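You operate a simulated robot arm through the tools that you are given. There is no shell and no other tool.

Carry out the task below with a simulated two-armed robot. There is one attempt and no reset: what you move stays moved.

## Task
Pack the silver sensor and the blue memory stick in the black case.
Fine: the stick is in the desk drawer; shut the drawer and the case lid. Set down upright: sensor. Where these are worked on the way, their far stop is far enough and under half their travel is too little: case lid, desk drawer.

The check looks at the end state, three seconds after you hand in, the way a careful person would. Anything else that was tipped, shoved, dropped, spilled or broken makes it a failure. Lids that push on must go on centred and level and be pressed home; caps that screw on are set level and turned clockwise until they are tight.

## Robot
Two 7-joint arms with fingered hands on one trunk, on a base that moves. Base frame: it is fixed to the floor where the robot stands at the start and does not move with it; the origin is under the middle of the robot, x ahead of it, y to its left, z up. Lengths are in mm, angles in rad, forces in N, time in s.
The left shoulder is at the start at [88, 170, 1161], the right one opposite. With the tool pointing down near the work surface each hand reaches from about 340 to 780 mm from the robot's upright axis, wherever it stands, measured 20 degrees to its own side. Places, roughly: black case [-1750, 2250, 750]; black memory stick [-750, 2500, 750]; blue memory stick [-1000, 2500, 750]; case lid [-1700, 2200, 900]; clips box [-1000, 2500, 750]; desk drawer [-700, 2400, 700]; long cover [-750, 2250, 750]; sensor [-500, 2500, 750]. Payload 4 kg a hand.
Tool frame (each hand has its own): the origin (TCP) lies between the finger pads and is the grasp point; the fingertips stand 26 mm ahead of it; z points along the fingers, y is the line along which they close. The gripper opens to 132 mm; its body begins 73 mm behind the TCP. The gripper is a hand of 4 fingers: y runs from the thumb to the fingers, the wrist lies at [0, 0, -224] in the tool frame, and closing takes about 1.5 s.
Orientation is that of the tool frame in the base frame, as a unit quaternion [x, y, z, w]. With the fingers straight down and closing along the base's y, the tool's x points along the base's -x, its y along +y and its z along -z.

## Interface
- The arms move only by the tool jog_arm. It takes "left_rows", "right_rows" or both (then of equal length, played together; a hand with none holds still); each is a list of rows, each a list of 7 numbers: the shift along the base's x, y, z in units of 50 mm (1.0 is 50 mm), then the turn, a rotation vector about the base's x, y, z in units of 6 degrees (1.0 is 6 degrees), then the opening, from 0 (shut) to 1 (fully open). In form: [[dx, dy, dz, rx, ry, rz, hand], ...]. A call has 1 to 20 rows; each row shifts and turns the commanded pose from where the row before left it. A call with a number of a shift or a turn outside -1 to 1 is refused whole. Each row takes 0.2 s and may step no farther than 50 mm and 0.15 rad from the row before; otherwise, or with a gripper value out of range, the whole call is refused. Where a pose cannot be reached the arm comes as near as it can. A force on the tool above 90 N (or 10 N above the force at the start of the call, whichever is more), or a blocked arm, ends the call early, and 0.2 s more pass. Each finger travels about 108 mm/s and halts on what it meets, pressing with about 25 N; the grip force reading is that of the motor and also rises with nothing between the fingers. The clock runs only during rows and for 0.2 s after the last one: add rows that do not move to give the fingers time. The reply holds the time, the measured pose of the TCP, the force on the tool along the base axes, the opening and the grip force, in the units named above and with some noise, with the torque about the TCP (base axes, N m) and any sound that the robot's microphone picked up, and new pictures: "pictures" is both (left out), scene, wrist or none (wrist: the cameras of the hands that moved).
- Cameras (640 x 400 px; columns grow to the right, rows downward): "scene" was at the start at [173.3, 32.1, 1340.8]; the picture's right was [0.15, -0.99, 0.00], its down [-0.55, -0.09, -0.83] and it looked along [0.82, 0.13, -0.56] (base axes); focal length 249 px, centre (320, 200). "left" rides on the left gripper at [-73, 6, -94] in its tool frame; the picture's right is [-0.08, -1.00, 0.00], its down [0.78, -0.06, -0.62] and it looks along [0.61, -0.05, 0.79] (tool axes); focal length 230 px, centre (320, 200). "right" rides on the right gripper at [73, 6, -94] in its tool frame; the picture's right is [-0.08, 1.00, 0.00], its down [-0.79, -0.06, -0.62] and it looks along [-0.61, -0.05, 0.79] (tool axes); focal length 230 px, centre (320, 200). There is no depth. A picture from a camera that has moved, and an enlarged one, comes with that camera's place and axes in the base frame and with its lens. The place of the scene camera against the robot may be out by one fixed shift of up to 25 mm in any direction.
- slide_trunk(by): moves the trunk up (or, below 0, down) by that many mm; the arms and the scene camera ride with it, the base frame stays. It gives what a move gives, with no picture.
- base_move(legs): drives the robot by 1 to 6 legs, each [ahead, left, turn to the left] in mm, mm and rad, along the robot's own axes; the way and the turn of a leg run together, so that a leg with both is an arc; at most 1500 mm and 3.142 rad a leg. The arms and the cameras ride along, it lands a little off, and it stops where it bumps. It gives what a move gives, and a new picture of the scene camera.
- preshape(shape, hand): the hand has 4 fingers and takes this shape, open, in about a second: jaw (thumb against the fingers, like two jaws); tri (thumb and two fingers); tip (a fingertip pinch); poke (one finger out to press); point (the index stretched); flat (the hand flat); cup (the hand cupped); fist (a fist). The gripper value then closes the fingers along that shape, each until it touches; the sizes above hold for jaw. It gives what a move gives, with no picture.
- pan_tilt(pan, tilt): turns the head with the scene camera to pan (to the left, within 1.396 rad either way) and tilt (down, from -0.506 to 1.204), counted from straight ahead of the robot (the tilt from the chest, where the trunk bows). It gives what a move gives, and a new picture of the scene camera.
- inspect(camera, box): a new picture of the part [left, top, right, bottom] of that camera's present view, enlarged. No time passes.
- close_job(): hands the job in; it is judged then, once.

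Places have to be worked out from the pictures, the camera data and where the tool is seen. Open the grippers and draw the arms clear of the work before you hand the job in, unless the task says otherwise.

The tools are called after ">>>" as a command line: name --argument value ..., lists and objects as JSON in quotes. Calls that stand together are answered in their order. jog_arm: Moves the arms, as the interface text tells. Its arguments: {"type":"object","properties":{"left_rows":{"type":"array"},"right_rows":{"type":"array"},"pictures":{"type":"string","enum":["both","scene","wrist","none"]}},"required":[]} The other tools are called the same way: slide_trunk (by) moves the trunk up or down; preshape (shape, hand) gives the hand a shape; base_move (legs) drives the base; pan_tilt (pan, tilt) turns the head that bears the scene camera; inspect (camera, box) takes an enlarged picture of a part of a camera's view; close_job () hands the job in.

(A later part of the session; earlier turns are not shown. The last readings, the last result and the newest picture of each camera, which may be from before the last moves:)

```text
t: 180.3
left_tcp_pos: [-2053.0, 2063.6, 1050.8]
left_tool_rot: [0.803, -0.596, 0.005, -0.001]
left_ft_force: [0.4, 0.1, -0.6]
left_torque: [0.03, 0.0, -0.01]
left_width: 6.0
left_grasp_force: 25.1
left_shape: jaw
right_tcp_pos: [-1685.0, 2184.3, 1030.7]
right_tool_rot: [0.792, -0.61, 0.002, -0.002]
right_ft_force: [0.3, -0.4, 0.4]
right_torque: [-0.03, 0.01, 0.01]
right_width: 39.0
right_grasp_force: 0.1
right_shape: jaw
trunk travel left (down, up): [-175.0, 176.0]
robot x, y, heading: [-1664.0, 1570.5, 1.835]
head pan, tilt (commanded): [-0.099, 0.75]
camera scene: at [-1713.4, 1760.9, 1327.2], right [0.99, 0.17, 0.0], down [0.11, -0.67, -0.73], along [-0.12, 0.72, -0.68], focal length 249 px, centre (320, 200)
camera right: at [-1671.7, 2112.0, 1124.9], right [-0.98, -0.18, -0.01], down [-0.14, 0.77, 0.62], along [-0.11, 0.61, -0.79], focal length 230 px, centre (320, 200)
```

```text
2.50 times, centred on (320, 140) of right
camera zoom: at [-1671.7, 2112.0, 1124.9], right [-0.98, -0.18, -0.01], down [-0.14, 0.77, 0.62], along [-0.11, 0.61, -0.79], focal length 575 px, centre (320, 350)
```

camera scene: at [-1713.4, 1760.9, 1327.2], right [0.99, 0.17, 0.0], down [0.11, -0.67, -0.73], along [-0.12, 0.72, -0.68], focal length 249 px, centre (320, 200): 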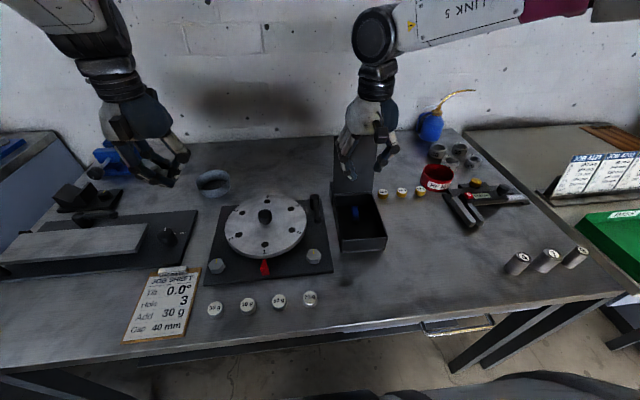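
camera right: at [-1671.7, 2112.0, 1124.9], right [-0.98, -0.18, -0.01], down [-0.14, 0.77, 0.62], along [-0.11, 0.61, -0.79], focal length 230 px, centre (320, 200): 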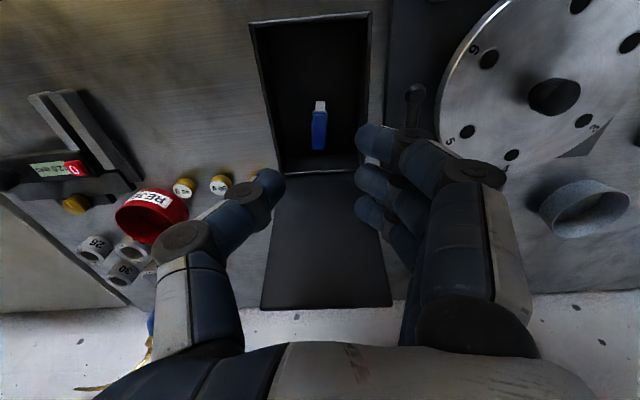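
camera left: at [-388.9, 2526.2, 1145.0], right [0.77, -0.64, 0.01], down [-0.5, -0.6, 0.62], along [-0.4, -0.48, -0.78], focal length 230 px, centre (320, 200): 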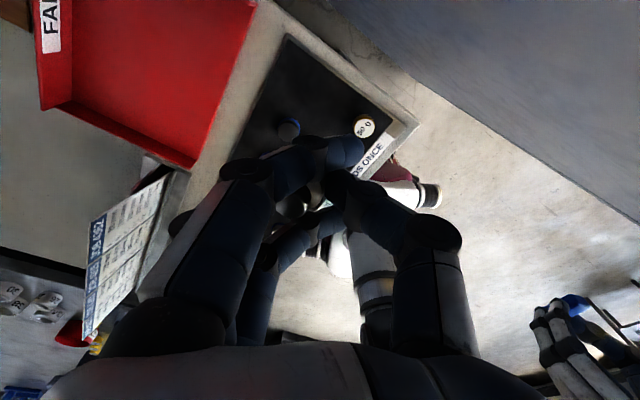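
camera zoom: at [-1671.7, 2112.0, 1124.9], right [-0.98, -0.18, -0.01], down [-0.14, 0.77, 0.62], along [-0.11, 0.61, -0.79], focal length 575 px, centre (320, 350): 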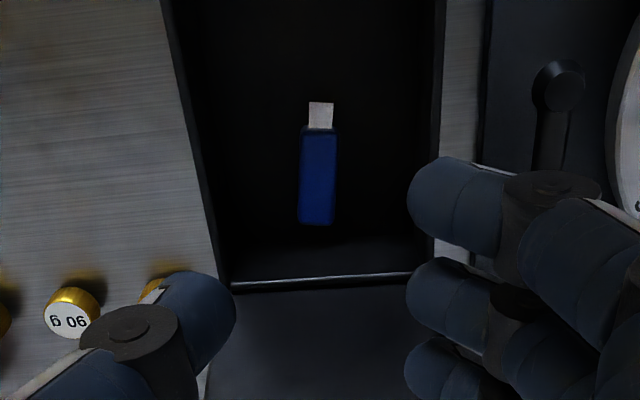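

The stick lies flat in the rear half of the case (v≈2546–2609). I draw the right hand back and shift the base right so that the left hand can set the sensor in the front half.

>>> jog_arm --right_rows '[[0.2, -0.75, 0.1, 0, 0, 0, 0.3], [0.2, -0.75, 0, 0, 0, 0, 0.3], [0.2, -0.75, 0, 0, 0, 0, 0.3], [0.2, -0.6, 0, 0, 0, 0, 0.3], [0, 0, 0, 0, 0, 0, 0.3]]' --pictures "none"

>>> base_move --legs '[[0, -310, 0]]'

>>> inspect --camera "left" --box '[0, 0, 640, 400]'

```text
t: 181.5
left_tcp_pos: [-2052.8, 2063.5, 1050.9]
left_tool_rot: [0.803, -0.596, 0.006, 0.0]
left_ft_force: [-0.6, 0.3, -0.4]
left_torque: [0.01, -0.02, 0.02]
left_width: 6.1
left_grasp_force: 24.8
left_shape: jaw
right_tcp_pos: [-1644.2, 2042.6, 1036.1]
right_tool_rot: [0.792, -0.611, 0.002, -0.002]
right_ft_force: [-0.9, 0.1, 0.8]
right_torque: [0.0, 0.0, -0.01]
right_width: 39.1
right_grasp_force: 0.0
right_shape: jaw
trunk travel left (down, up): [-175.0, 176.0]
robot x, y, heading: [-1665.5, 1570.2, 1.839]
head pan, tilt (commanded): [-0.099, 0.75]
```

```text
t: 184.8
left_tcp_pos: [-1750.7, 2148.1, 1052.3]
left_tool_rot: [0.801, -0.599, 0.005, -0.002]
left_ft_force: [0.0, 0.0, -0.7]
left_torque: [0.01, -0.04, -0.01]
left_width: 6.2
left_grasp_force: 24.5
left_shape: jaw
right_tcp_pos: [-1341.9, 2123.2, 1036.6]
right_tool_rot: [0.79, -0.613, 0.0, -0.002]
right_ft_force: [0.4, -0.1, -0.3]
right_torque: [-0.02, -0.01, -0.03]
right_width: 39.3
right_grasp_force: 0.0
right_shape: jaw
trunk travel left (down, up): [-175.0, 176.0]
robot x, y, heading: [-1365.5, 1652.8, 1.827]
head pan, tilt (commanded): [-0.099, 0.75]
camera scene: at [-1412.7, 1841.2, 1327.5], right [0.99, 0.16, 0.0], down [0.11, -0.67, -0.73], along [-0.12, 0.72, -0.68], focal length 249 px, centre (320, 200)
```

scene: 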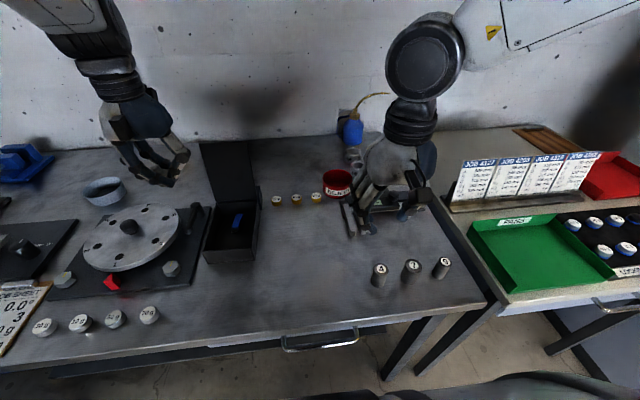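

```text
1.00 times, centred on (320, 200) of left (not enlarged: the box is as wide or as high as the picture)
camera zoom: at [-1778.0, 2217.1, 1144.8], right [0.93, 0.36, 0.01], down [0.28, -0.73, 0.62], along [0.23, -0.58, -0.78], focal length 230 px, centre (320, 200)
```

zoom: 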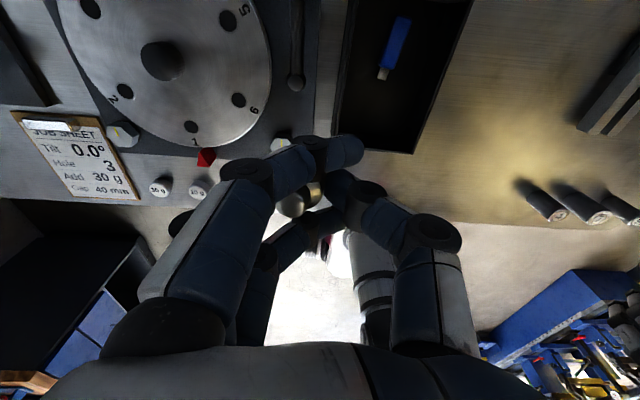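

The left hand is near the case with the stick visible inside. I move the sensor over the front half of the case and lower part way.

>>> jog_arm --left_rows '[[0.75, 0.04, 0, 0, 0, -0.13, 0.0], [0.74, 0.04, 0, 0, 0, -0.13, 0.0], [0, 0, -0.8, 0, 0, 0, 0.0], [0, 0, -0.8, 0, 0, 0, 0.0], [0, 0, -0.6, 0, 0, 0, 0.0], [0, 0, 0, 0, 0, 0, 0.0]]' --pictures "both"

>>> inspect --camera "left" --box '[200, 60, 440, 220]'

>>> inspect --camera "scene" --box '[160, 140, 300, 270]'

```text
t: 186.2
left_tcp_pos: [-1675.9, 2152.1, 942.0]
left_tool_rot: [0.793, -0.609, 0.006, 0.001]
left_ft_force: [0.5, -0.2, 0.2]
left_torque: [0.0, 0.04, -0.02]
left_width: 6.5
left_grasp_force: 25.3
left_shape: jaw
right_tcp_pos: [-1341.9, 2123.5, 1035.4]
right_tool_rot: [0.79, -0.612, 0.001, -0.003]
right_ft_force: [0.5, -0.1, -0.4]
right_torque: [0.03, -0.01, 0.0]
right_width: 39.4
right_grasp_force: 0.1
right_shape: jaw
trunk travel left (down, up): [-175.0, 176.0]
robot x, y, heading: [-1366.0, 1645.7, 1.828]
head pan, tilt (commanded): [-0.099, 0.75]
camera scene: at [-1412.8, 1840.7, 1327.6], right [0.99, 0.16, 0.0], down [0.11, -0.67, -0.73], along [-0.12, 0.72, -0.68], focal length 249 px, centre (320, 200)
camera left: at [-1701.2, 2223.2, 1034.9], right [0.94, 0.33, 0.0], down [0.26, -0.74, 0.62], along [0.21, -0.59, -0.78], focal length 230 px, centre (320, 200)
```

scene: 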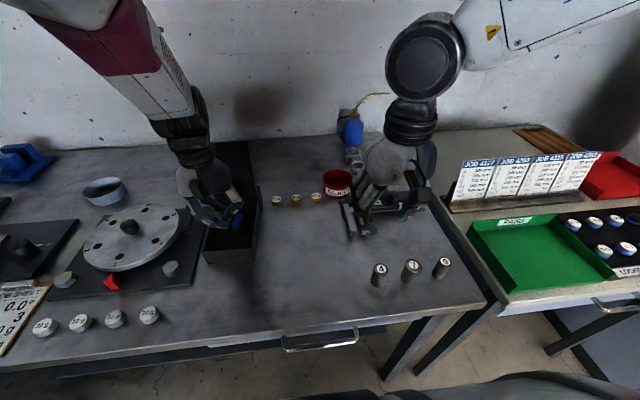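
left: 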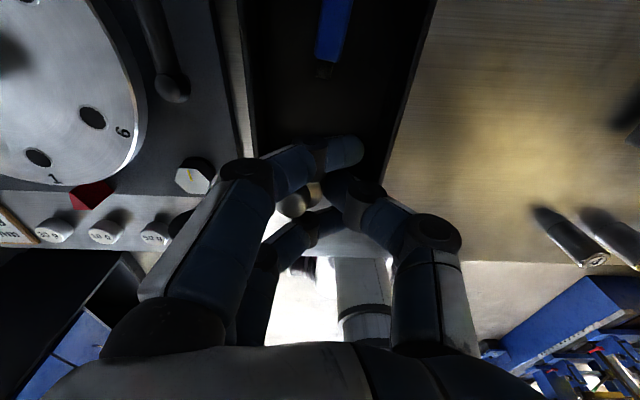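

```text
2.50 times, centred on (320, 140) of left
camera zoom: at [-1701.2, 2223.2, 1034.9], right [0.94, 0.33, 0.0], down [0.26, -0.74, 0.62], along [0.21, -0.59, -0.78], focal length 575 px, centre (320, 350)
```

zoom: 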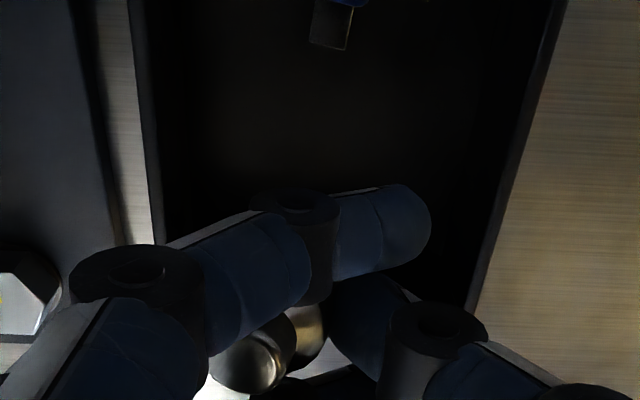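

```text
3.08 times, centred on (230, 205) of scene
camera zoom: at [-1412.8, 1840.7, 1327.6], right [0.99, 0.16, 0.0], down [0.11, -0.67, -0.73], along [-0.12, 0.72, -0.68], focal length 766 px, centre (597, 185)
```

zoom: 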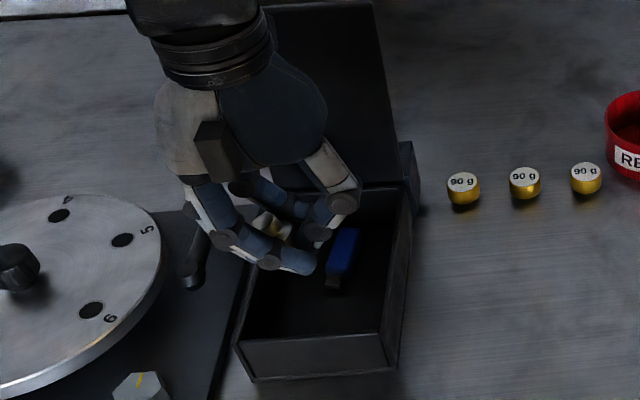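

The sensor leans strongly in this grip, and the hand is a tight fit in the case. It is safer to set it upright on the open desk first and re-grip it by its knob with a pinch. I move the right hand aside and carry the sensor to a free spot at about [-1542, 2103].

>>> jog_arm --right_rows '[[0.8, 0.1, 0, 0, 0, 0, 0.3], [0.8, 0.1, 0, 0, 0, 0, 0.3], [0.6, 0.1, 0, 0, 0, 0, 0.3], [0, 0, 0, 0, 0, 0, 0.3], [0, 0, 0, 0, 0, 0, 0.3]]' --left_rows '[[0, 0, 0.8, 0, 0, 0, 0.0], [0, 0, 0.5, 0, 0, 0, 0.0], [0.9, -0.33, 0, 0, 0, 0, 0.0], [0.9, -0.33, 0, 0, 0, 0, 0.0], [0.88, -0.33, 0, 0, 0, 0, 0.0]]' --pictures "both"

```text
t: 187.4
left_tcp_pos: [-1549.0, 2102.7, 1016.7]
left_tool_rot: [0.806, -0.591, 0.033, -0.028]
left_ft_force: [1.0, -0.9, -0.6]
left_torque: [0.01, 0.01, 0.04]
left_width: 6.0
left_grasp_force: 25.3
left_shape: jaw
right_tcp_pos: [-1232.3, 2137.0, 1036.8]
right_tool_rot: [0.791, -0.612, 0.0, -0.002]
right_ft_force: [-0.3, 0.2, 0.0]
right_torque: [-0.02, -0.01, 0.01]
right_width: 39.2
right_grasp_force: 0.0
right_shape: jaw
trunk travel left (down, up): [-175.0, 176.0]
robot x, y, heading: [-1367.3, 1650.2, 1.831]
head pan, tilt (commanded): [-0.099, 0.75]
camera scene: at [-1411.9, 1840.3, 1327.7], right [0.99, 0.16, 0.0], down [0.11, -0.67, -0.73], along [-0.12, 0.72, -0.68], focal length 249 px, centre (320, 200)
camera right: at [-1220.0, 2065.3, 1130.5], right [-0.98, -0.17, 0.0], down [-0.14, 0.77, 0.62], along [-0.1, 0.61, -0.79], focal length 230 px, centre (320, 200)
camera left: at [-1586.0, 2171.7, 1108.6], right [0.92, 0.37, 0.08], down [0.24, -0.73, 0.63], along [0.3, -0.57, -0.77], focal length 230 px, centre (320, 200)
```

scene: 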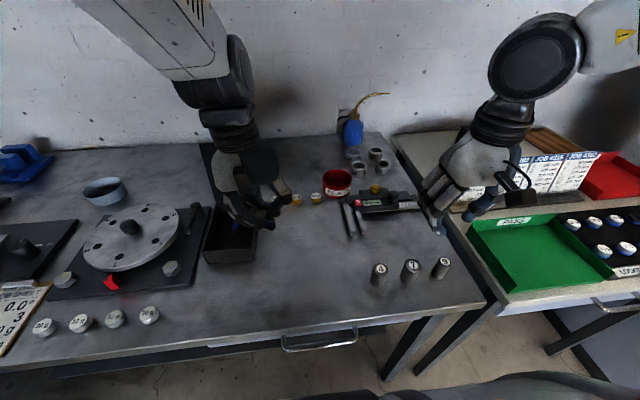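
right: 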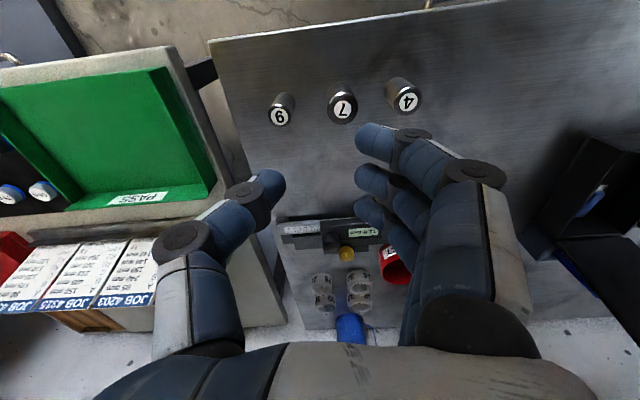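
left: 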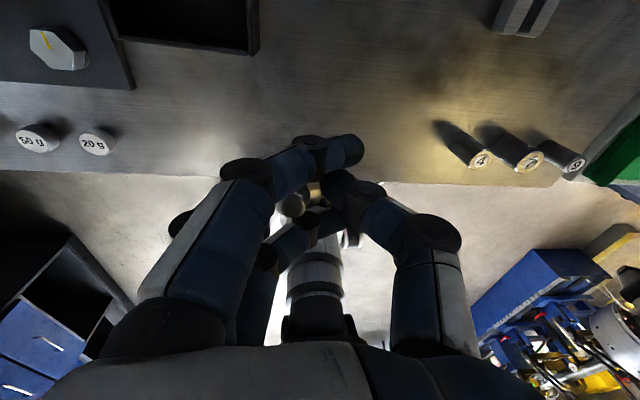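

The left arm is cramped this near the body's midline. I shift the base 150 mm to the right and bring the hand back over the free spot, levelled.

>>> base_move --legs '[[0, -150, 0]]'

>>> jog_arm --left_rows '[[-0.7, -0.15, -0.2, 0, 0.3, -0.12, 0.0], [-0.7, -0.15, -0.2, 0, 0.3, -0.12, 0.0], [-0.7, -0.15, -0.2, 0, 0, 0, 0.0], [-0.6, -0.15, -0.2, 0, 0, 0, 0.0], [0, 0, 0, 0, 0, 0, 0.0]]' --pictures "both"

```text
t: 189.4
left_tcp_pos: [-1402.3, 2143.1, 1021.7]
left_tool_rot: [0.803, -0.595, 0.029, -0.033]
left_ft_force: [0.5, 0.3, 0.1]
left_torque: [0.01, 0.01, 0.0]
left_width: 6.2
left_grasp_force: 24.7
left_shape: jaw
right_tcp_pos: [-1088.8, 2177.8, 1036.6]
right_tool_rot: [0.791, -0.612, 0.0, -0.003]
right_ft_force: [0.5, -0.2, 0.4]
right_torque: [-0.03, 0.01, -0.01]
right_width: 39.0
right_grasp_force: 0.0
right_shape: jaw
trunk travel left (down, up): [-175.0, 176.0]
robot x, y, heading: [-1221.7, 1684.4, 1.838]
head pan, tilt (commanded): [-0.099, 0.75]
camera scene: at [-1267.9, 1879.9, 1327.5], right [0.99, 0.16, 0.0], down [0.11, -0.67, -0.73], along [-0.12, 0.72, -0.68], focal length 249 px, centre (320, 200)
```

scene: 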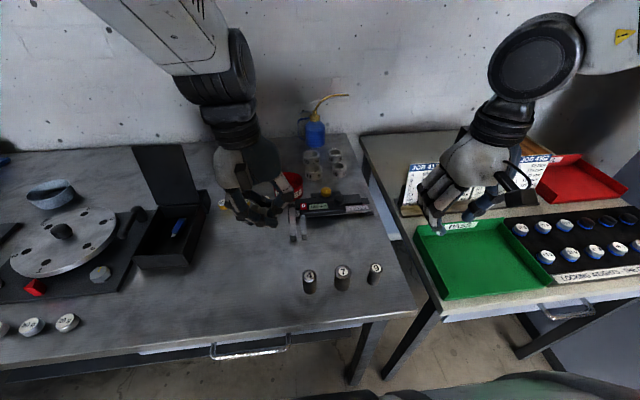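

```text
t: 190.6
left_tcp_pos: [-1538.8, 2113.5, 982.7]
left_tool_rot: [0.795, -0.606, 0.005, -0.015]
left_ft_force: [0.0, 0.2, -0.8]
left_torque: [-0.01, 0.02, 0.0]
left_width: 6.2
left_grasp_force: 24.7
left_shape: jaw
right_tcp_pos: [-1089.0, 2177.1, 1036.3]
right_tool_rot: [0.79, -0.613, 0.001, -0.003]
right_ft_force: [-0.7, 0.5, -0.3]
right_torque: [0.01, -0.01, -0.02]
right_width: 39.5
right_grasp_force: 0.0
right_shape: jaw
trunk travel left (down, up): [-175.0, 176.0]
robot x, y, heading: [-1222.9, 1688.2, 1.833]
head pan, tilt (commanded): [-0.099, 0.75]
camera scene: at [-1267.9, 1879.7, 1327.5], right [0.99, 0.16, 0.0], down [0.11, -0.67, -0.73], along [-0.12, 0.72, -0.68], focal length 249 px, centre (320, 200)
camera left: at [-1566.7, 2181.8, 1076.4], right [0.94, 0.34, 0.03], down [0.25, -0.75, 0.61], along [0.23, -0.57, -0.79], focal length 230 px, centre (320, 200)
```

scene: 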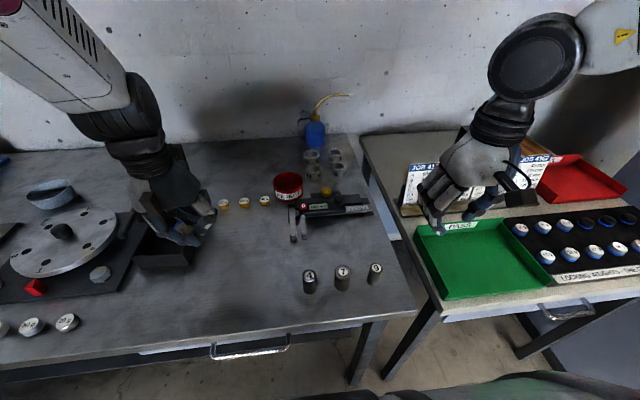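
left: 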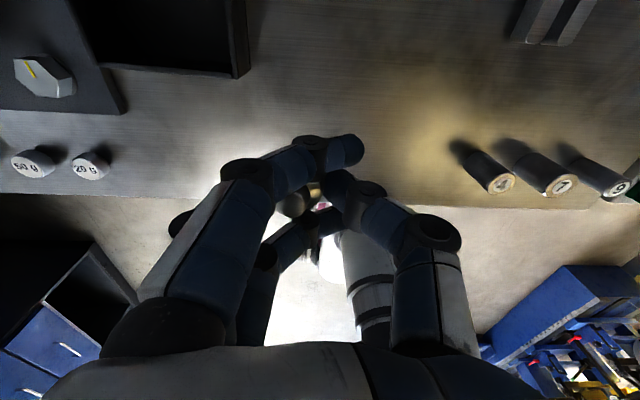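

The left hand is level over the free spot. I zoom in on the sensor to judge its lean before turning the hand to compensate.

>>> inspect --camera "scene" --box '[130, 180, 230, 260]'

>>> inspect --camera "left" --box '[260, 150, 380, 230]'

```text
5.00 times, centred on (180, 220) of scene
camera zoom: at [-1267.9, 1879.7, 1327.5], right [0.99, 0.16, 0.0], down [0.11, -0.67, -0.73], along [-0.12, 0.72, -0.68], focal length 1244 px, centre (1020, 100)
```

zoom: 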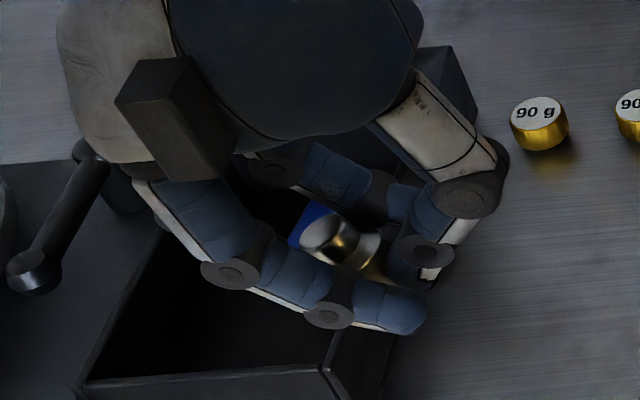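

```text
5.00 times, centred on (320, 190) of left
camera zoom: at [-1566.7, 2181.8, 1076.4], right [0.94, 0.34, 0.03], down [0.25, -0.75, 0.61], along [0.23, -0.57, -0.79], focal length 1150 px, centre (320, 250)
```

zoom: 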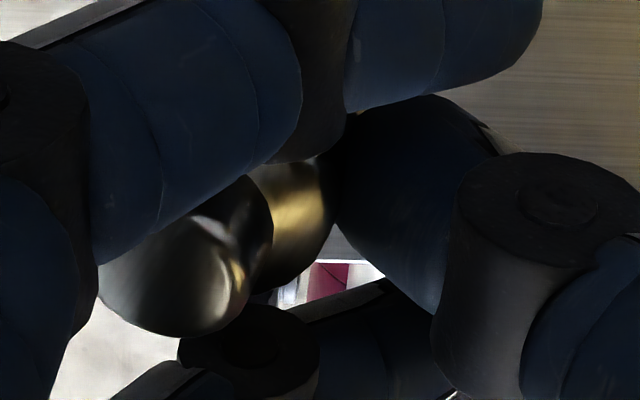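

The sensor is tipped well over, perhaps 60°, toward the finger side. I roll the hand 42° about the forward axis to bring the sensor upright and look again.

>>> jog_arm --left_rows '[[0, 0, 0, -0.257, 0.966, 0, 0.0], [0, 0, 0, -0.257, 0.966, 0, 0.0], [0, 0, 0, -0.257, 0.966, 0, 0.0], [0, 0, 0, -0.257, 0.966, 0, 0.0], [0, 0, 0, -0.257, 0.966, 0, 0.0], [0, 0, 0, -0.257, 0.966, 0, 0.0], [0, 0, 0, -0.257, 0.966, 0, 0.0], [0, 0, 0, 0, 0, 0, 0.0]]' --pictures "both"

>>> inspect --camera "scene" --box '[130, 170, 250, 260]'

>>> inspect --camera "left" --box '[260, 150, 380, 230]'

```text
t: 192.4
left_tcp_pos: [-1546.1, 2114.6, 990.2]
left_tool_rot: [0.771, -0.557, -0.191, 0.243]
left_ft_force: [0.1, 1.1, -1.1]
left_torque: [-0.03, -0.03, -0.01]
left_width: 6.2
left_grasp_force: 24.7
left_shape: jaw
right_tcp_pos: [-1089.3, 2177.1, 1035.5]
right_tool_rot: [0.791, -0.612, 0.0, -0.002]
right_ft_force: [0.2, 1.0, 0.0]
right_torque: [-0.02, 0.02, -0.01]
right_width: 39.1
right_grasp_force: 0.2
right_shape: jaw
trunk travel left (down, up): [-175.0, 176.0]
robot x, y, heading: [-1220.6, 1689.6, 1.832]
head pan, tilt (commanded): [-0.099, 0.75]
camera scene: at [-1268.5, 1879.6, 1327.5], right [0.99, 0.16, 0.0], down [0.11, -0.67, -0.73], along [-0.12, 0.72, -0.68], focal length 249 px, centre (320, 200)
camera left: at [-1520.0, 2199.8, 1071.5], right [0.74, 0.33, -0.58], down [0.64, -0.63, 0.44], along [-0.22, -0.7, -0.68], focal length 230 px, centre (320, 200)
```

scene: 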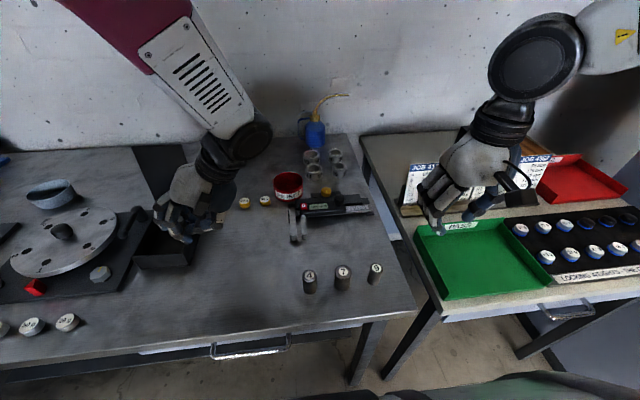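
left: 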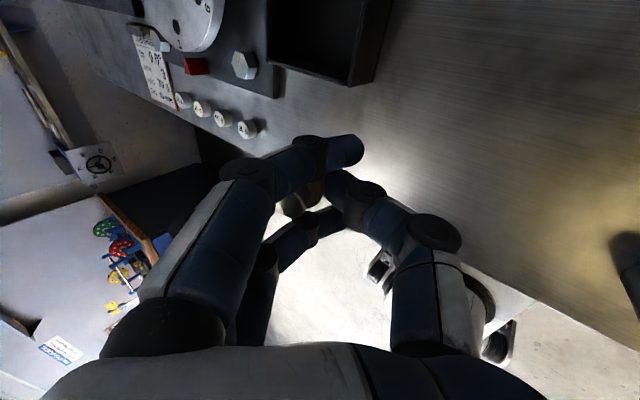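

```text
4.44 times, centred on (190, 215) of scene
camera zoom: at [-1268.5, 1879.6, 1327.5], right [0.99, 0.16, 0.0], down [0.11, -0.67, -0.73], along [-0.12, 0.72, -0.68], focal length 1106 px, centre (898, 133)
```

zoom: 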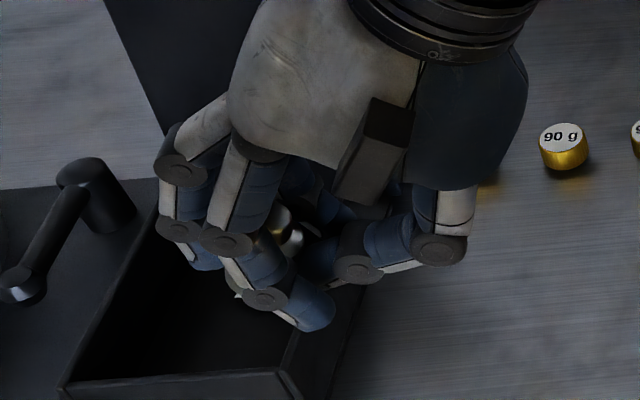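

```text
5.00 times, centred on (320, 190) of left
camera zoom: at [-1520.0, 2199.8, 1071.5], right [0.74, 0.33, -0.58], down [0.64, -0.63, 0.44], along [-0.22, -0.7, -0.68], focal length 1150 px, centre (320, 250)
```

zoom: 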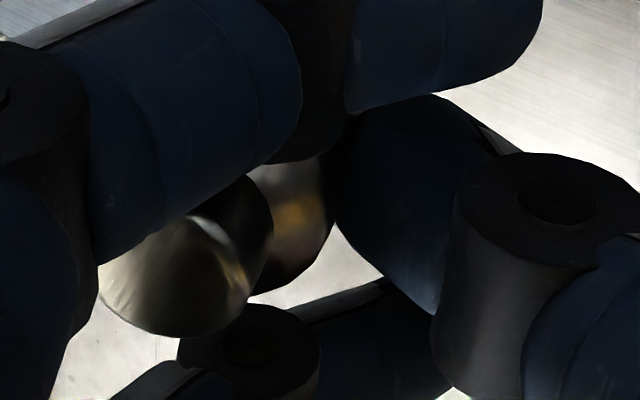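

The sensor now looks nearly upright, leaning about 15°. I move 40 mm further from the case and lower toward the desk.

>>> jog_arm --left_rows '[[0.77, 0.2, 0, 0, 0, 0, 0.0], [0, 0, -0.8, 0, 0, 0, 0.0], [0, 0, -0.8, 0, 0, 0, 0.0], [0, 0, -0.7, 0, 0, 0, 0.0], [0, 0, 0, 0, 0, 0, 0.0]]' --pictures "both"

>>> inspect --camera "scene" --box '[150, 190, 270, 280]'

```text
t: 193.6
left_tcp_pos: [-1515.0, 2126.5, 876.2]
left_tool_rot: [0.775, -0.546, -0.193, 0.253]
left_ft_force: [-0.4, -0.1, -1.2]
left_torque: [0.05, 0.0, -0.01]
left_width: 6.5
left_grasp_force: 25.1
left_shape: jaw
right_tcp_pos: [-1090.1, 2176.9, 1036.5]
right_tool_rot: [0.791, -0.612, 0.001, -0.003]
right_ft_force: [0.6, 0.6, 0.4]
right_torque: [0.05, 0.03, 0.0]
right_width: 39.2
right_grasp_force: 0.1
right_shape: jaw
trunk travel left (down, up): [-175.0, 176.0]
robot x, y, heading: [-1221.0, 1687.4, 1.829]
head pan, tilt (commanded): [-0.099, 0.75]
camera scene: at [-1268.1, 1879.3, 1327.7], right [0.99, 0.16, 0.0], down [0.11, -0.67, -0.73], along [-0.12, 0.72, -0.68], focal length 249 px, centre (320, 200)
camera left: at [-1490.6, 2212.4, 956.4], right [0.72, 0.35, -0.6], down [0.66, -0.61, 0.44], along [-0.22, -0.71, -0.67], focal length 230 px, centre (320, 200)
```

scene: 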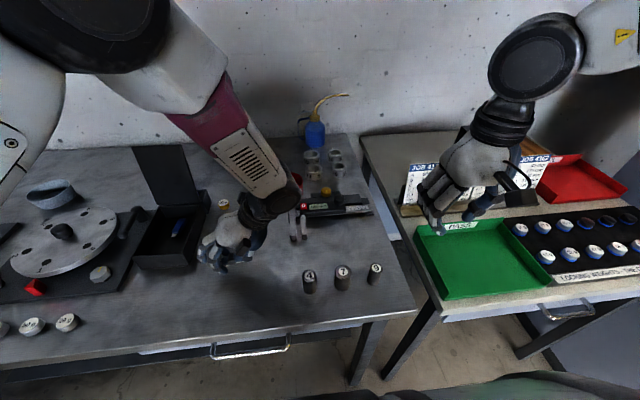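
left: 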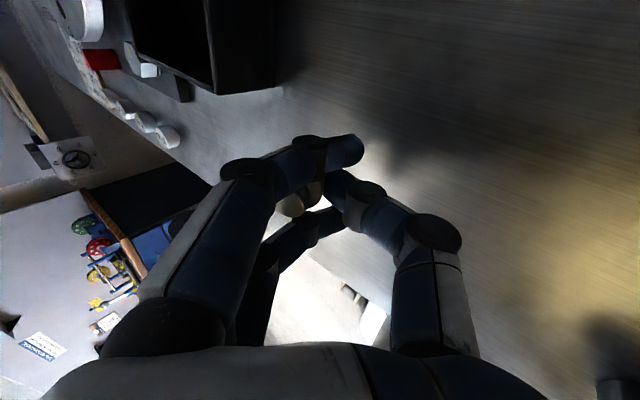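

```text
4.44 times, centred on (210, 235) of scene
camera zoom: at [-1268.1, 1879.3, 1327.7], right [0.99, 0.16, 0.0], down [0.11, -0.67, -0.73], along [-0.12, 0.72, -0.68], focal length 1106 px, centre (809, 44)
```

zoom: 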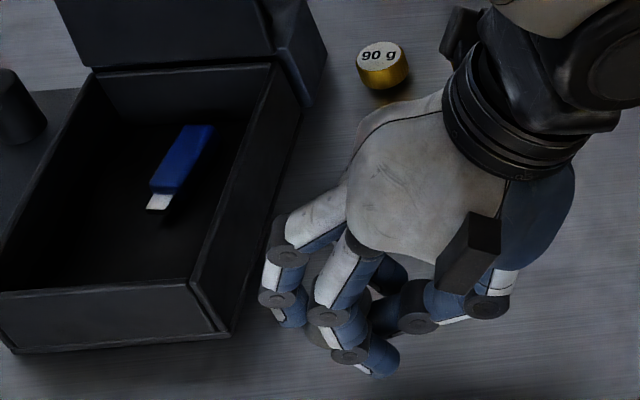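

The hand is over clear desk beside the case. I lower in small steps until I feel contact.

>>> jog_arm --left_rows '[[0, 0, -0.2, 0, 0, 0, 0.0], [0, 0, -0.12, 0, 0, 0, 0.0], [0, 0, 0, 0, 0, 0, 0.0]]' --pictures "none"

```text
t: 194.4
left_tcp_pos: [-1516.2, 2127.7, 859.3]
left_tool_rot: [0.775, -0.544, -0.193, 0.256]
left_ft_force: [-0.6, 0.7, -0.5]
left_torque: [-0.01, -0.06, 0.03]
left_width: 6.4
left_grasp_force: 24.7
left_shape: jaw
right_tcp_pos: [-1088.8, 2177.4, 1036.7]
right_tool_rot: [0.791, -0.612, 0.001, -0.002]
right_ft_force: [-0.4, 0.6, -0.3]
right_torque: [0.01, 0.03, 0.01]
right_width: 38.9
right_grasp_force: 0.1
right_shape: jaw
trunk travel left (down, up): [-175.0, 176.0]
robot x, y, heading: [-1221.4, 1688.1, 1.831]
head pan, tilt (commanded): [-0.099, 0.75]
```

Still free at z≈859. I continue down in 4 mm steps.

>>> jog_arm --left_rows '[[0, 0, -0.08, 0, 0, 0, 0.0], [0, 0, -0.06, 0, 0, 0, 0.0], [0, 0, 0, 0, 0, 0, 0.0]]' --pictures "none"

```text
t: 195.2
left_tcp_pos: [-1516.4, 2127.7, 851.9]
left_tool_rot: [0.775, -0.544, -0.194, 0.257]
left_ft_force: [0.2, -0.5, -1.4]
left_torque: [0.04, 0.0, 0.02]
left_width: 6.3
left_grasp_force: 24.6
left_shape: jaw
right_tcp_pos: [-1088.8, 2177.2, 1036.3]
right_tool_rot: [0.791, -0.612, 0.001, -0.003]
right_ft_force: [-0.4, 0.2, -0.6]
right_torque: [0.0, 0.0, 0.02]
right_width: 39.4
right_grasp_force: 0.0
right_shape: jaw
trunk travel left (down, up): [-175.0, 176.0]
robot x, y, heading: [-1225.3, 1690.3, 1.834]
head pan, tilt (commanded): [-0.099, 0.75]
```

Still no contact at z≈852; I step down further.

>>> jog_arm --left_rows '[[0, 0, -0.08, 0, 0, 0, 0.0], [0, 0, 0, 0, 0, 0, 0.0]]' --pictures "none"

>>> jog_arm --left_rows '[[0, 0, -0.06, 0, 0, 0, 0.0], [0, 0, 0, 0, 0, 0, 0.0]]' --pictures "both"

>>> inspect --camera "scene" --box '[170, 210, 270, 290]'

```text
t: 195.8
left_tcp_pos: [-1517.2, 2127.8, 847.8]
left_tool_rot: [0.775, -0.544, -0.194, 0.257]
left_ft_force: [-0.5, -0.1, -1.1]
left_torque: [-0.01, -0.02, -0.01]
left_width: 6.3
left_grasp_force: 25.4
left_shape: jaw
right_tcp_pos: [-1088.6, 2175.7, 1035.4]
right_tool_rot: [0.79, -0.613, 0.001, -0.003]
right_ft_force: [-0.1, 0.4, -0.6]
right_torque: [0.0, -0.01, -0.03]
right_width: 39.4
right_grasp_force: 0.0
right_shape: jaw
trunk travel left (down, up): [-175.0, 176.0]
robot x, y, heading: [-1221.5, 1688.8, 1.836]
head pan, tilt (commanded): [-0.099, 0.75]
```

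```text
t: 196.4
left_tcp_pos: [-1518.2, 2128.4, 845.7]
left_tool_rot: [0.775, -0.543, -0.196, 0.257]
left_ft_force: [1.1, 3.4, 13.5]
left_torque: [-0.2, -0.14, 0.01]
left_width: 6.4
left_grasp_force: 25.1
left_shape: jaw
right_tcp_pos: [-1090.0, 2177.0, 1036.3]
right_tool_rot: [0.79, -0.613, 0.001, -0.003]
right_ft_force: [-0.5, -0.2, -0.1]
right_torque: [0.0, 0.03, -0.02]
right_width: 39.0
right_grasp_force: 0.0
right_shape: jaw
trunk travel left (down, up): [-175.0, 176.0]
robot x, y, heading: [-1226.1, 1690.0, 1.83]
head pan, tilt (commanded): [-0.099, 0.75]
camera scene: at [-1267.6, 1879.2, 1327.9], right [0.99, 0.16, 0.0], down [0.11, -0.67, -0.73], along [-0.12, 0.72, -0.68], focal length 249 px, centre (320, 200)
camera left: at [-1493.1, 2214.4, 925.0], right [0.71, 0.35, -0.61], down [0.67, -0.61, 0.43], along [-0.22, -0.71, -0.67], focal length 230 px, centre (320, 200)
```

scene: 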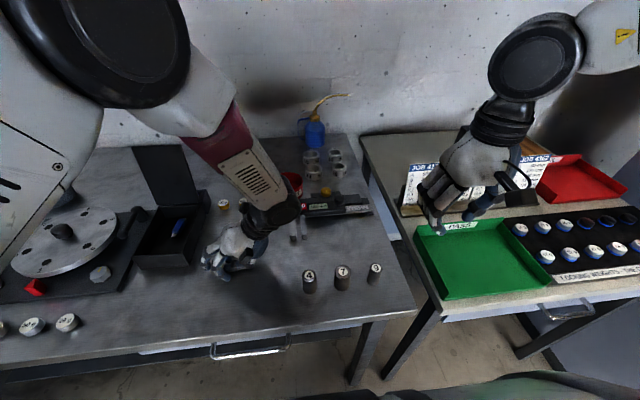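
left: 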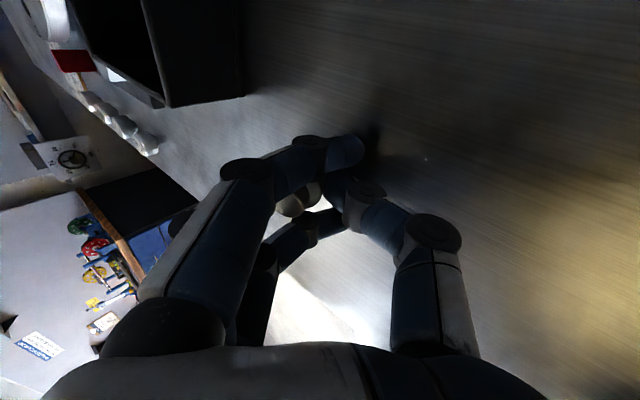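

```text
5.00 times, centred on (220, 250) of scene
camera zoom: at [-1267.6, 1879.2, 1327.9], right [0.99, 0.16, 0.0], down [0.11, -0.67, -0.73], along [-0.12, 0.72, -0.68], focal length 1244 px, centre (820, -50)
```

zoom: 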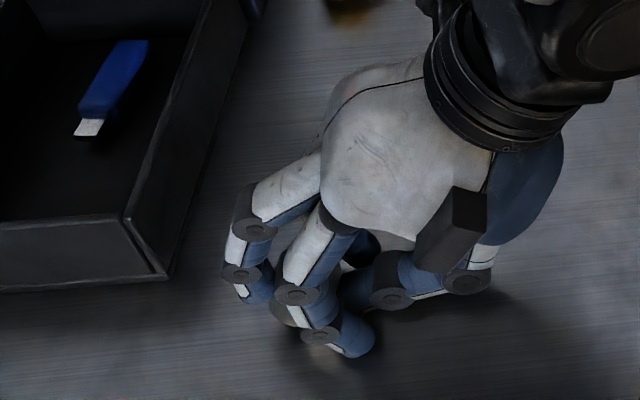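

Contact with the desk at z≈846. I open the fingers slowly, raising the hand a few millimetres because the thumb moves downward as it opens in this posture.

>>> jog_arm --left_rows '[[0, 0, 0.02, 0, 0, 0, 0.08], [0, 0, 0.05, 0, 0, 0, 0.13], [0, 0, 0.05, 0, 0, 0, 0.18], [0, 0, 0.05, 0, 0, 0, 0.24], [0, 0, 0.03, 0, 0, 0, 0.28], [0, 0, 0, 0, 0, 0, 0.28]]' --pictures "both"

>>> inspect --camera "scene" --box '[170, 210, 270, 290]'

>>> inspect --camera "left" --box '[240, 120, 400, 230]'

```text
t: 197.8
left_tcp_pos: [-1519.3, 2122.1, 848.6]
left_tool_rot: [0.774, -0.544, -0.189, 0.263]
left_ft_force: [-2.4, -2.5, 9.0]
left_torque: [-0.06, 0.01, 0.01]
left_width: 32.3
left_grasp_force: 0.1
left_shape: jaw
right_tcp_pos: [-1088.0, 2176.5, 1035.5]
right_tool_rot: [0.79, -0.612, 0.001, -0.003]
right_ft_force: [-0.7, 0.4, 0.1]
right_torque: [-0.02, 0.02, -0.01]
right_width: 39.5
right_grasp_force: 0.1
right_shape: jaw
trunk travel left (down, up): [-175.0, 176.0]
robot x, y, heading: [-1220.5, 1690.6, 1.837]
head pan, tilt (commanded): [-0.099, 0.75]
camera scene: at [-1268.1, 1878.8, 1327.5], right [0.99, 0.16, 0.0], down [0.11, -0.67, -0.73], along [-0.12, 0.72, -0.68], focal length 249 px, centre (320, 200)
camera left: at [-1494.6, 2209.2, 926.5], right [0.71, 0.34, -0.61], down [0.67, -0.6, 0.44], along [-0.21, -0.72, -0.66], focal length 230 px, centre (320, 200)
```

scene: 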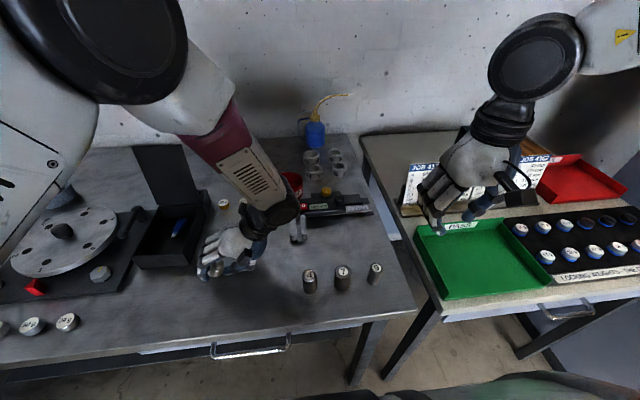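
left: 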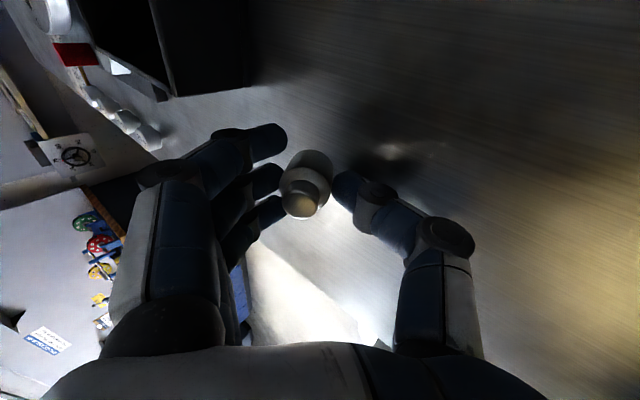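

```text
5.00 times, centred on (220, 250) of scene
camera zoom: at [-1268.1, 1878.8, 1327.5], right [0.99, 0.16, 0.0], down [0.11, -0.67, -0.73], along [-0.12, 0.72, -0.68], focal length 1244 px, centre (820, -50)
```

zoom: 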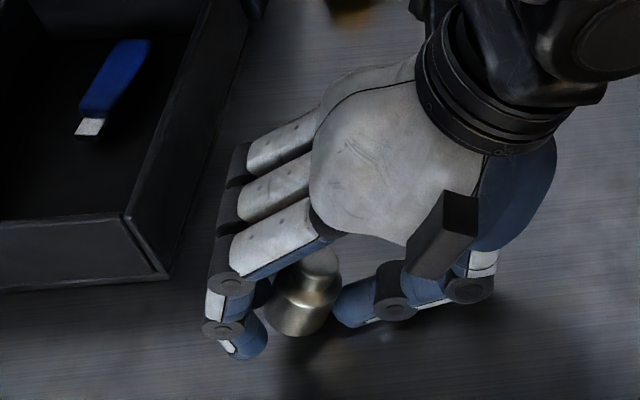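

```text
3.64 times, centred on (320, 175) of left
camera zoom: at [-1494.6, 2209.2, 926.5], right [0.71, 0.34, -0.61], down [0.67, -0.6, 0.44], along [-0.21, -0.72, -0.66], focal length 837 px, centre (320, 291)
```

zoom: 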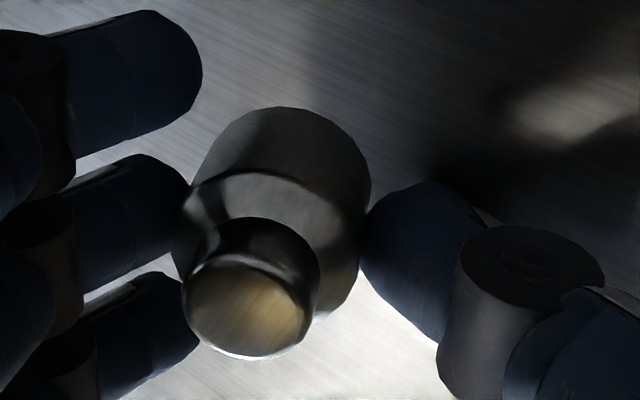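

The sensor now lines up with the hand's own axis, resting against the thumb, so rolling the hand back to vertical should stand it up within the loose cage of the fingers. I roll back 18° first, pivoting about the sensor's foot.

>>> jog_arm --left_rows '[[-0.064, -0.017, 0.02, 0.257, -0.966, 0, 0.26], [-0.064, -0.017, 0.02, 0.257, -0.966, 0, 0.26], [-0.064, -0.017, 0.02, 0.257, -0.966, 0, 0.26], [0, 0, 0, 0, 0, 0, 0.26]]' --pictures "wrist"

>>> inspect --camera "scene" --box '[170, 210, 270, 290]'

>>> inspect --camera "left" --box '[240, 120, 400, 230]'

```text
t: 198.8
left_tcp_pos: [-1513.6, 2119.4, 849.2]
left_tool_rot: [0.788, -0.587, -0.114, 0.147]
left_ft_force: [-1.5, -1.0, 7.0]
left_torque: [-0.07, -0.02, -0.06]
left_width: 31.4
left_grasp_force: 0.0
left_shape: jaw
right_tcp_pos: [-1089.3, 2177.4, 1035.8]
right_tool_rot: [0.791, -0.612, 0.001, -0.003]
right_ft_force: [0.2, -0.2, 0.3]
right_torque: [-0.04, 0.0, -0.02]
right_width: 39.4
right_grasp_force: 0.0
right_shape: jaw
trunk travel left (down, up): [-175.0, 176.0]
robot x, y, heading: [-1223.3, 1688.5, 1.837]
head pan, tilt (commanded): [-0.099, 0.75]
camera left: at [-1508.2, 2198.4, 939.3], right [0.87, 0.34, -0.36], down [0.5, -0.68, 0.55], along [-0.06, -0.65, -0.76], focal length 230 px, centre (320, 200)
```

left: 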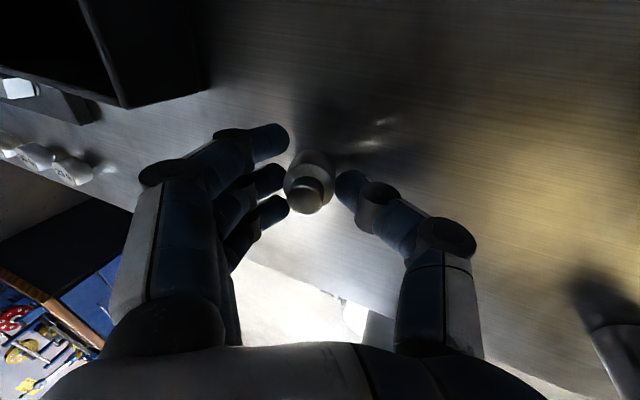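

```text
5.00 times, centred on (220, 250) of scene
camera zoom: at [-1268.1, 1879.2, 1327.5], right [0.99, 0.16, 0.0], down [0.11, -0.67, -0.73], along [-0.12, 0.72, -0.68], focal length 1244 px, centre (820, -50)
```

zoom: 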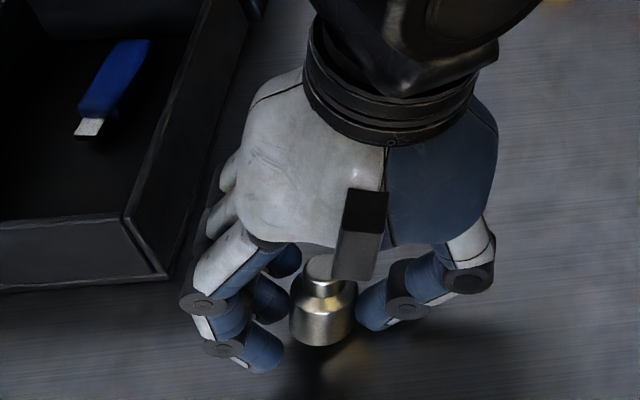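

```text
3.64 times, centred on (320, 175) of left
camera zoom: at [-1508.2, 2198.4, 939.3], right [0.87, 0.34, -0.36], down [0.5, -0.68, 0.55], along [-0.06, -0.65, -0.76], focal length 837 px, centre (320, 291)
```

zoom: 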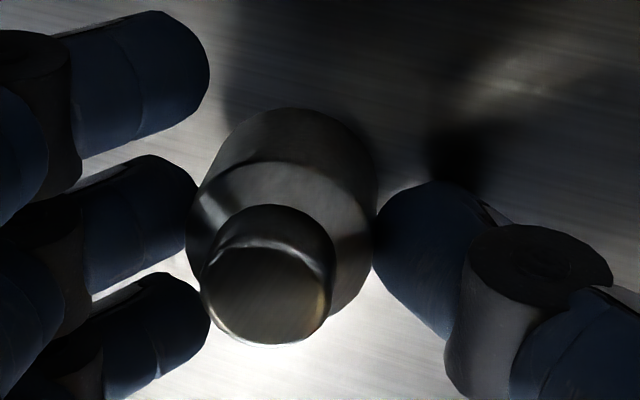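

The sensor is following the hand upright (about 20° of lean left). I continue rolling back to vertical.

>>> jog_arm --left_rows '[[-0.064, -0.017, 0.0, 0.257, -0.966, 0, 0.26], [-0.064, -0.017, 0.0, 0.257, -0.966, 0, 0.26], [-0.064, -0.017, 0.0, 0.257, -0.966, 0, 0.26], [-0.03, -0.01, 0.0, 0.13, -0.48, 0, 0.26], [0, 0, 0, 0, 0, 0, 0.26]]' --pictures "wrist"

>>> inspect --camera "scene" --box '[170, 210, 270, 290]'

>>> inspect --camera "left" --box '[240, 120, 400, 230]'

```text
t: 200.0
left_tcp_pos: [-1519.3, 2117.9, 849.6]
left_tool_rot: [0.796, -0.606, -0.01, 0.006]
left_ft_force: [-0.2, 0.1, -0.2]
left_torque: [0.03, -0.02, 0.01]
left_width: 34.4
left_grasp_force: 0.0
left_shape: jaw
right_tcp_pos: [-1090.3, 2178.3, 1036.3]
right_tool_rot: [0.791, -0.612, 0.001, -0.003]
right_ft_force: [-1.3, 0.3, 0.6]
right_torque: [0.06, 0.02, 0.03]
right_width: 39.1
right_grasp_force: 0.1
right_shape: jaw
trunk travel left (down, up): [-175.0, 176.0]
robot x, y, heading: [-1218.5, 1690.8, 1.836]
head pan, tilt (commanded): [-0.099, 0.75]
camera left: at [-1542.7, 2187.2, 945.1], right [0.94, 0.34, -0.02], down [0.28, -0.74, 0.61], along [0.19, -0.58, -0.79], focal length 230 px, centre (320, 200)
```

left: 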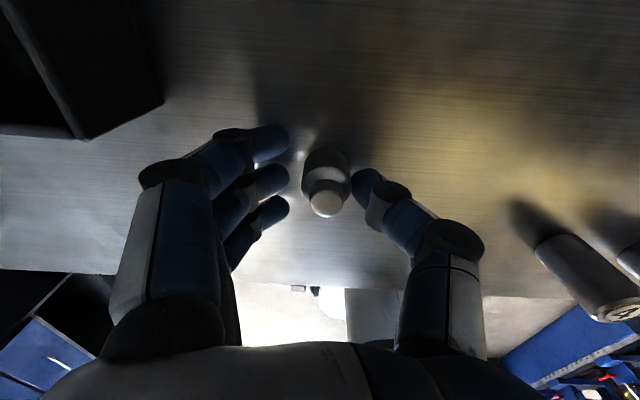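

```text
5.00 times, centred on (220, 250) of scene
camera zoom: at [-1268.1, 1879.8, 1327.5], right [0.99, 0.16, 0.0], down [0.11, -0.67, -0.73], along [-0.12, 0.72, -0.68], focal length 1244 px, centre (820, -50)
```

zoom: 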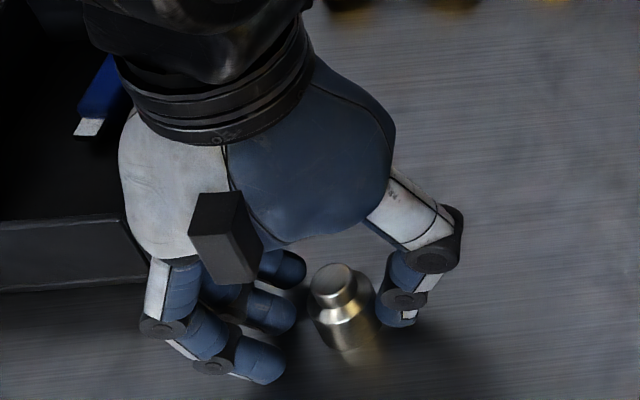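

```text
3.64 times, centred on (320, 175) of left
camera zoom: at [-1542.7, 2187.2, 945.1], right [0.94, 0.34, -0.02], down [0.28, -0.74, 0.61], along [0.19, -0.58, -0.79], focal length 837 px, centre (320, 291)
```

zoom: 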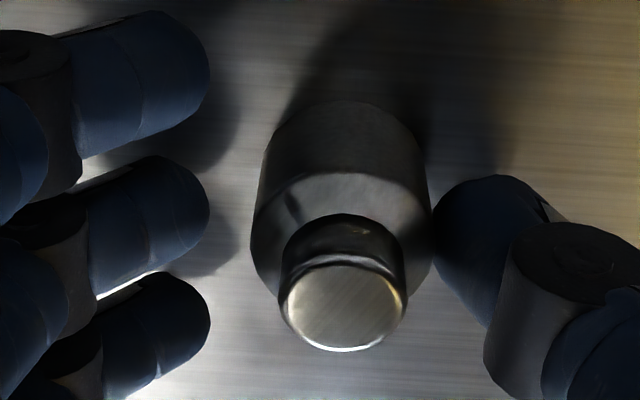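

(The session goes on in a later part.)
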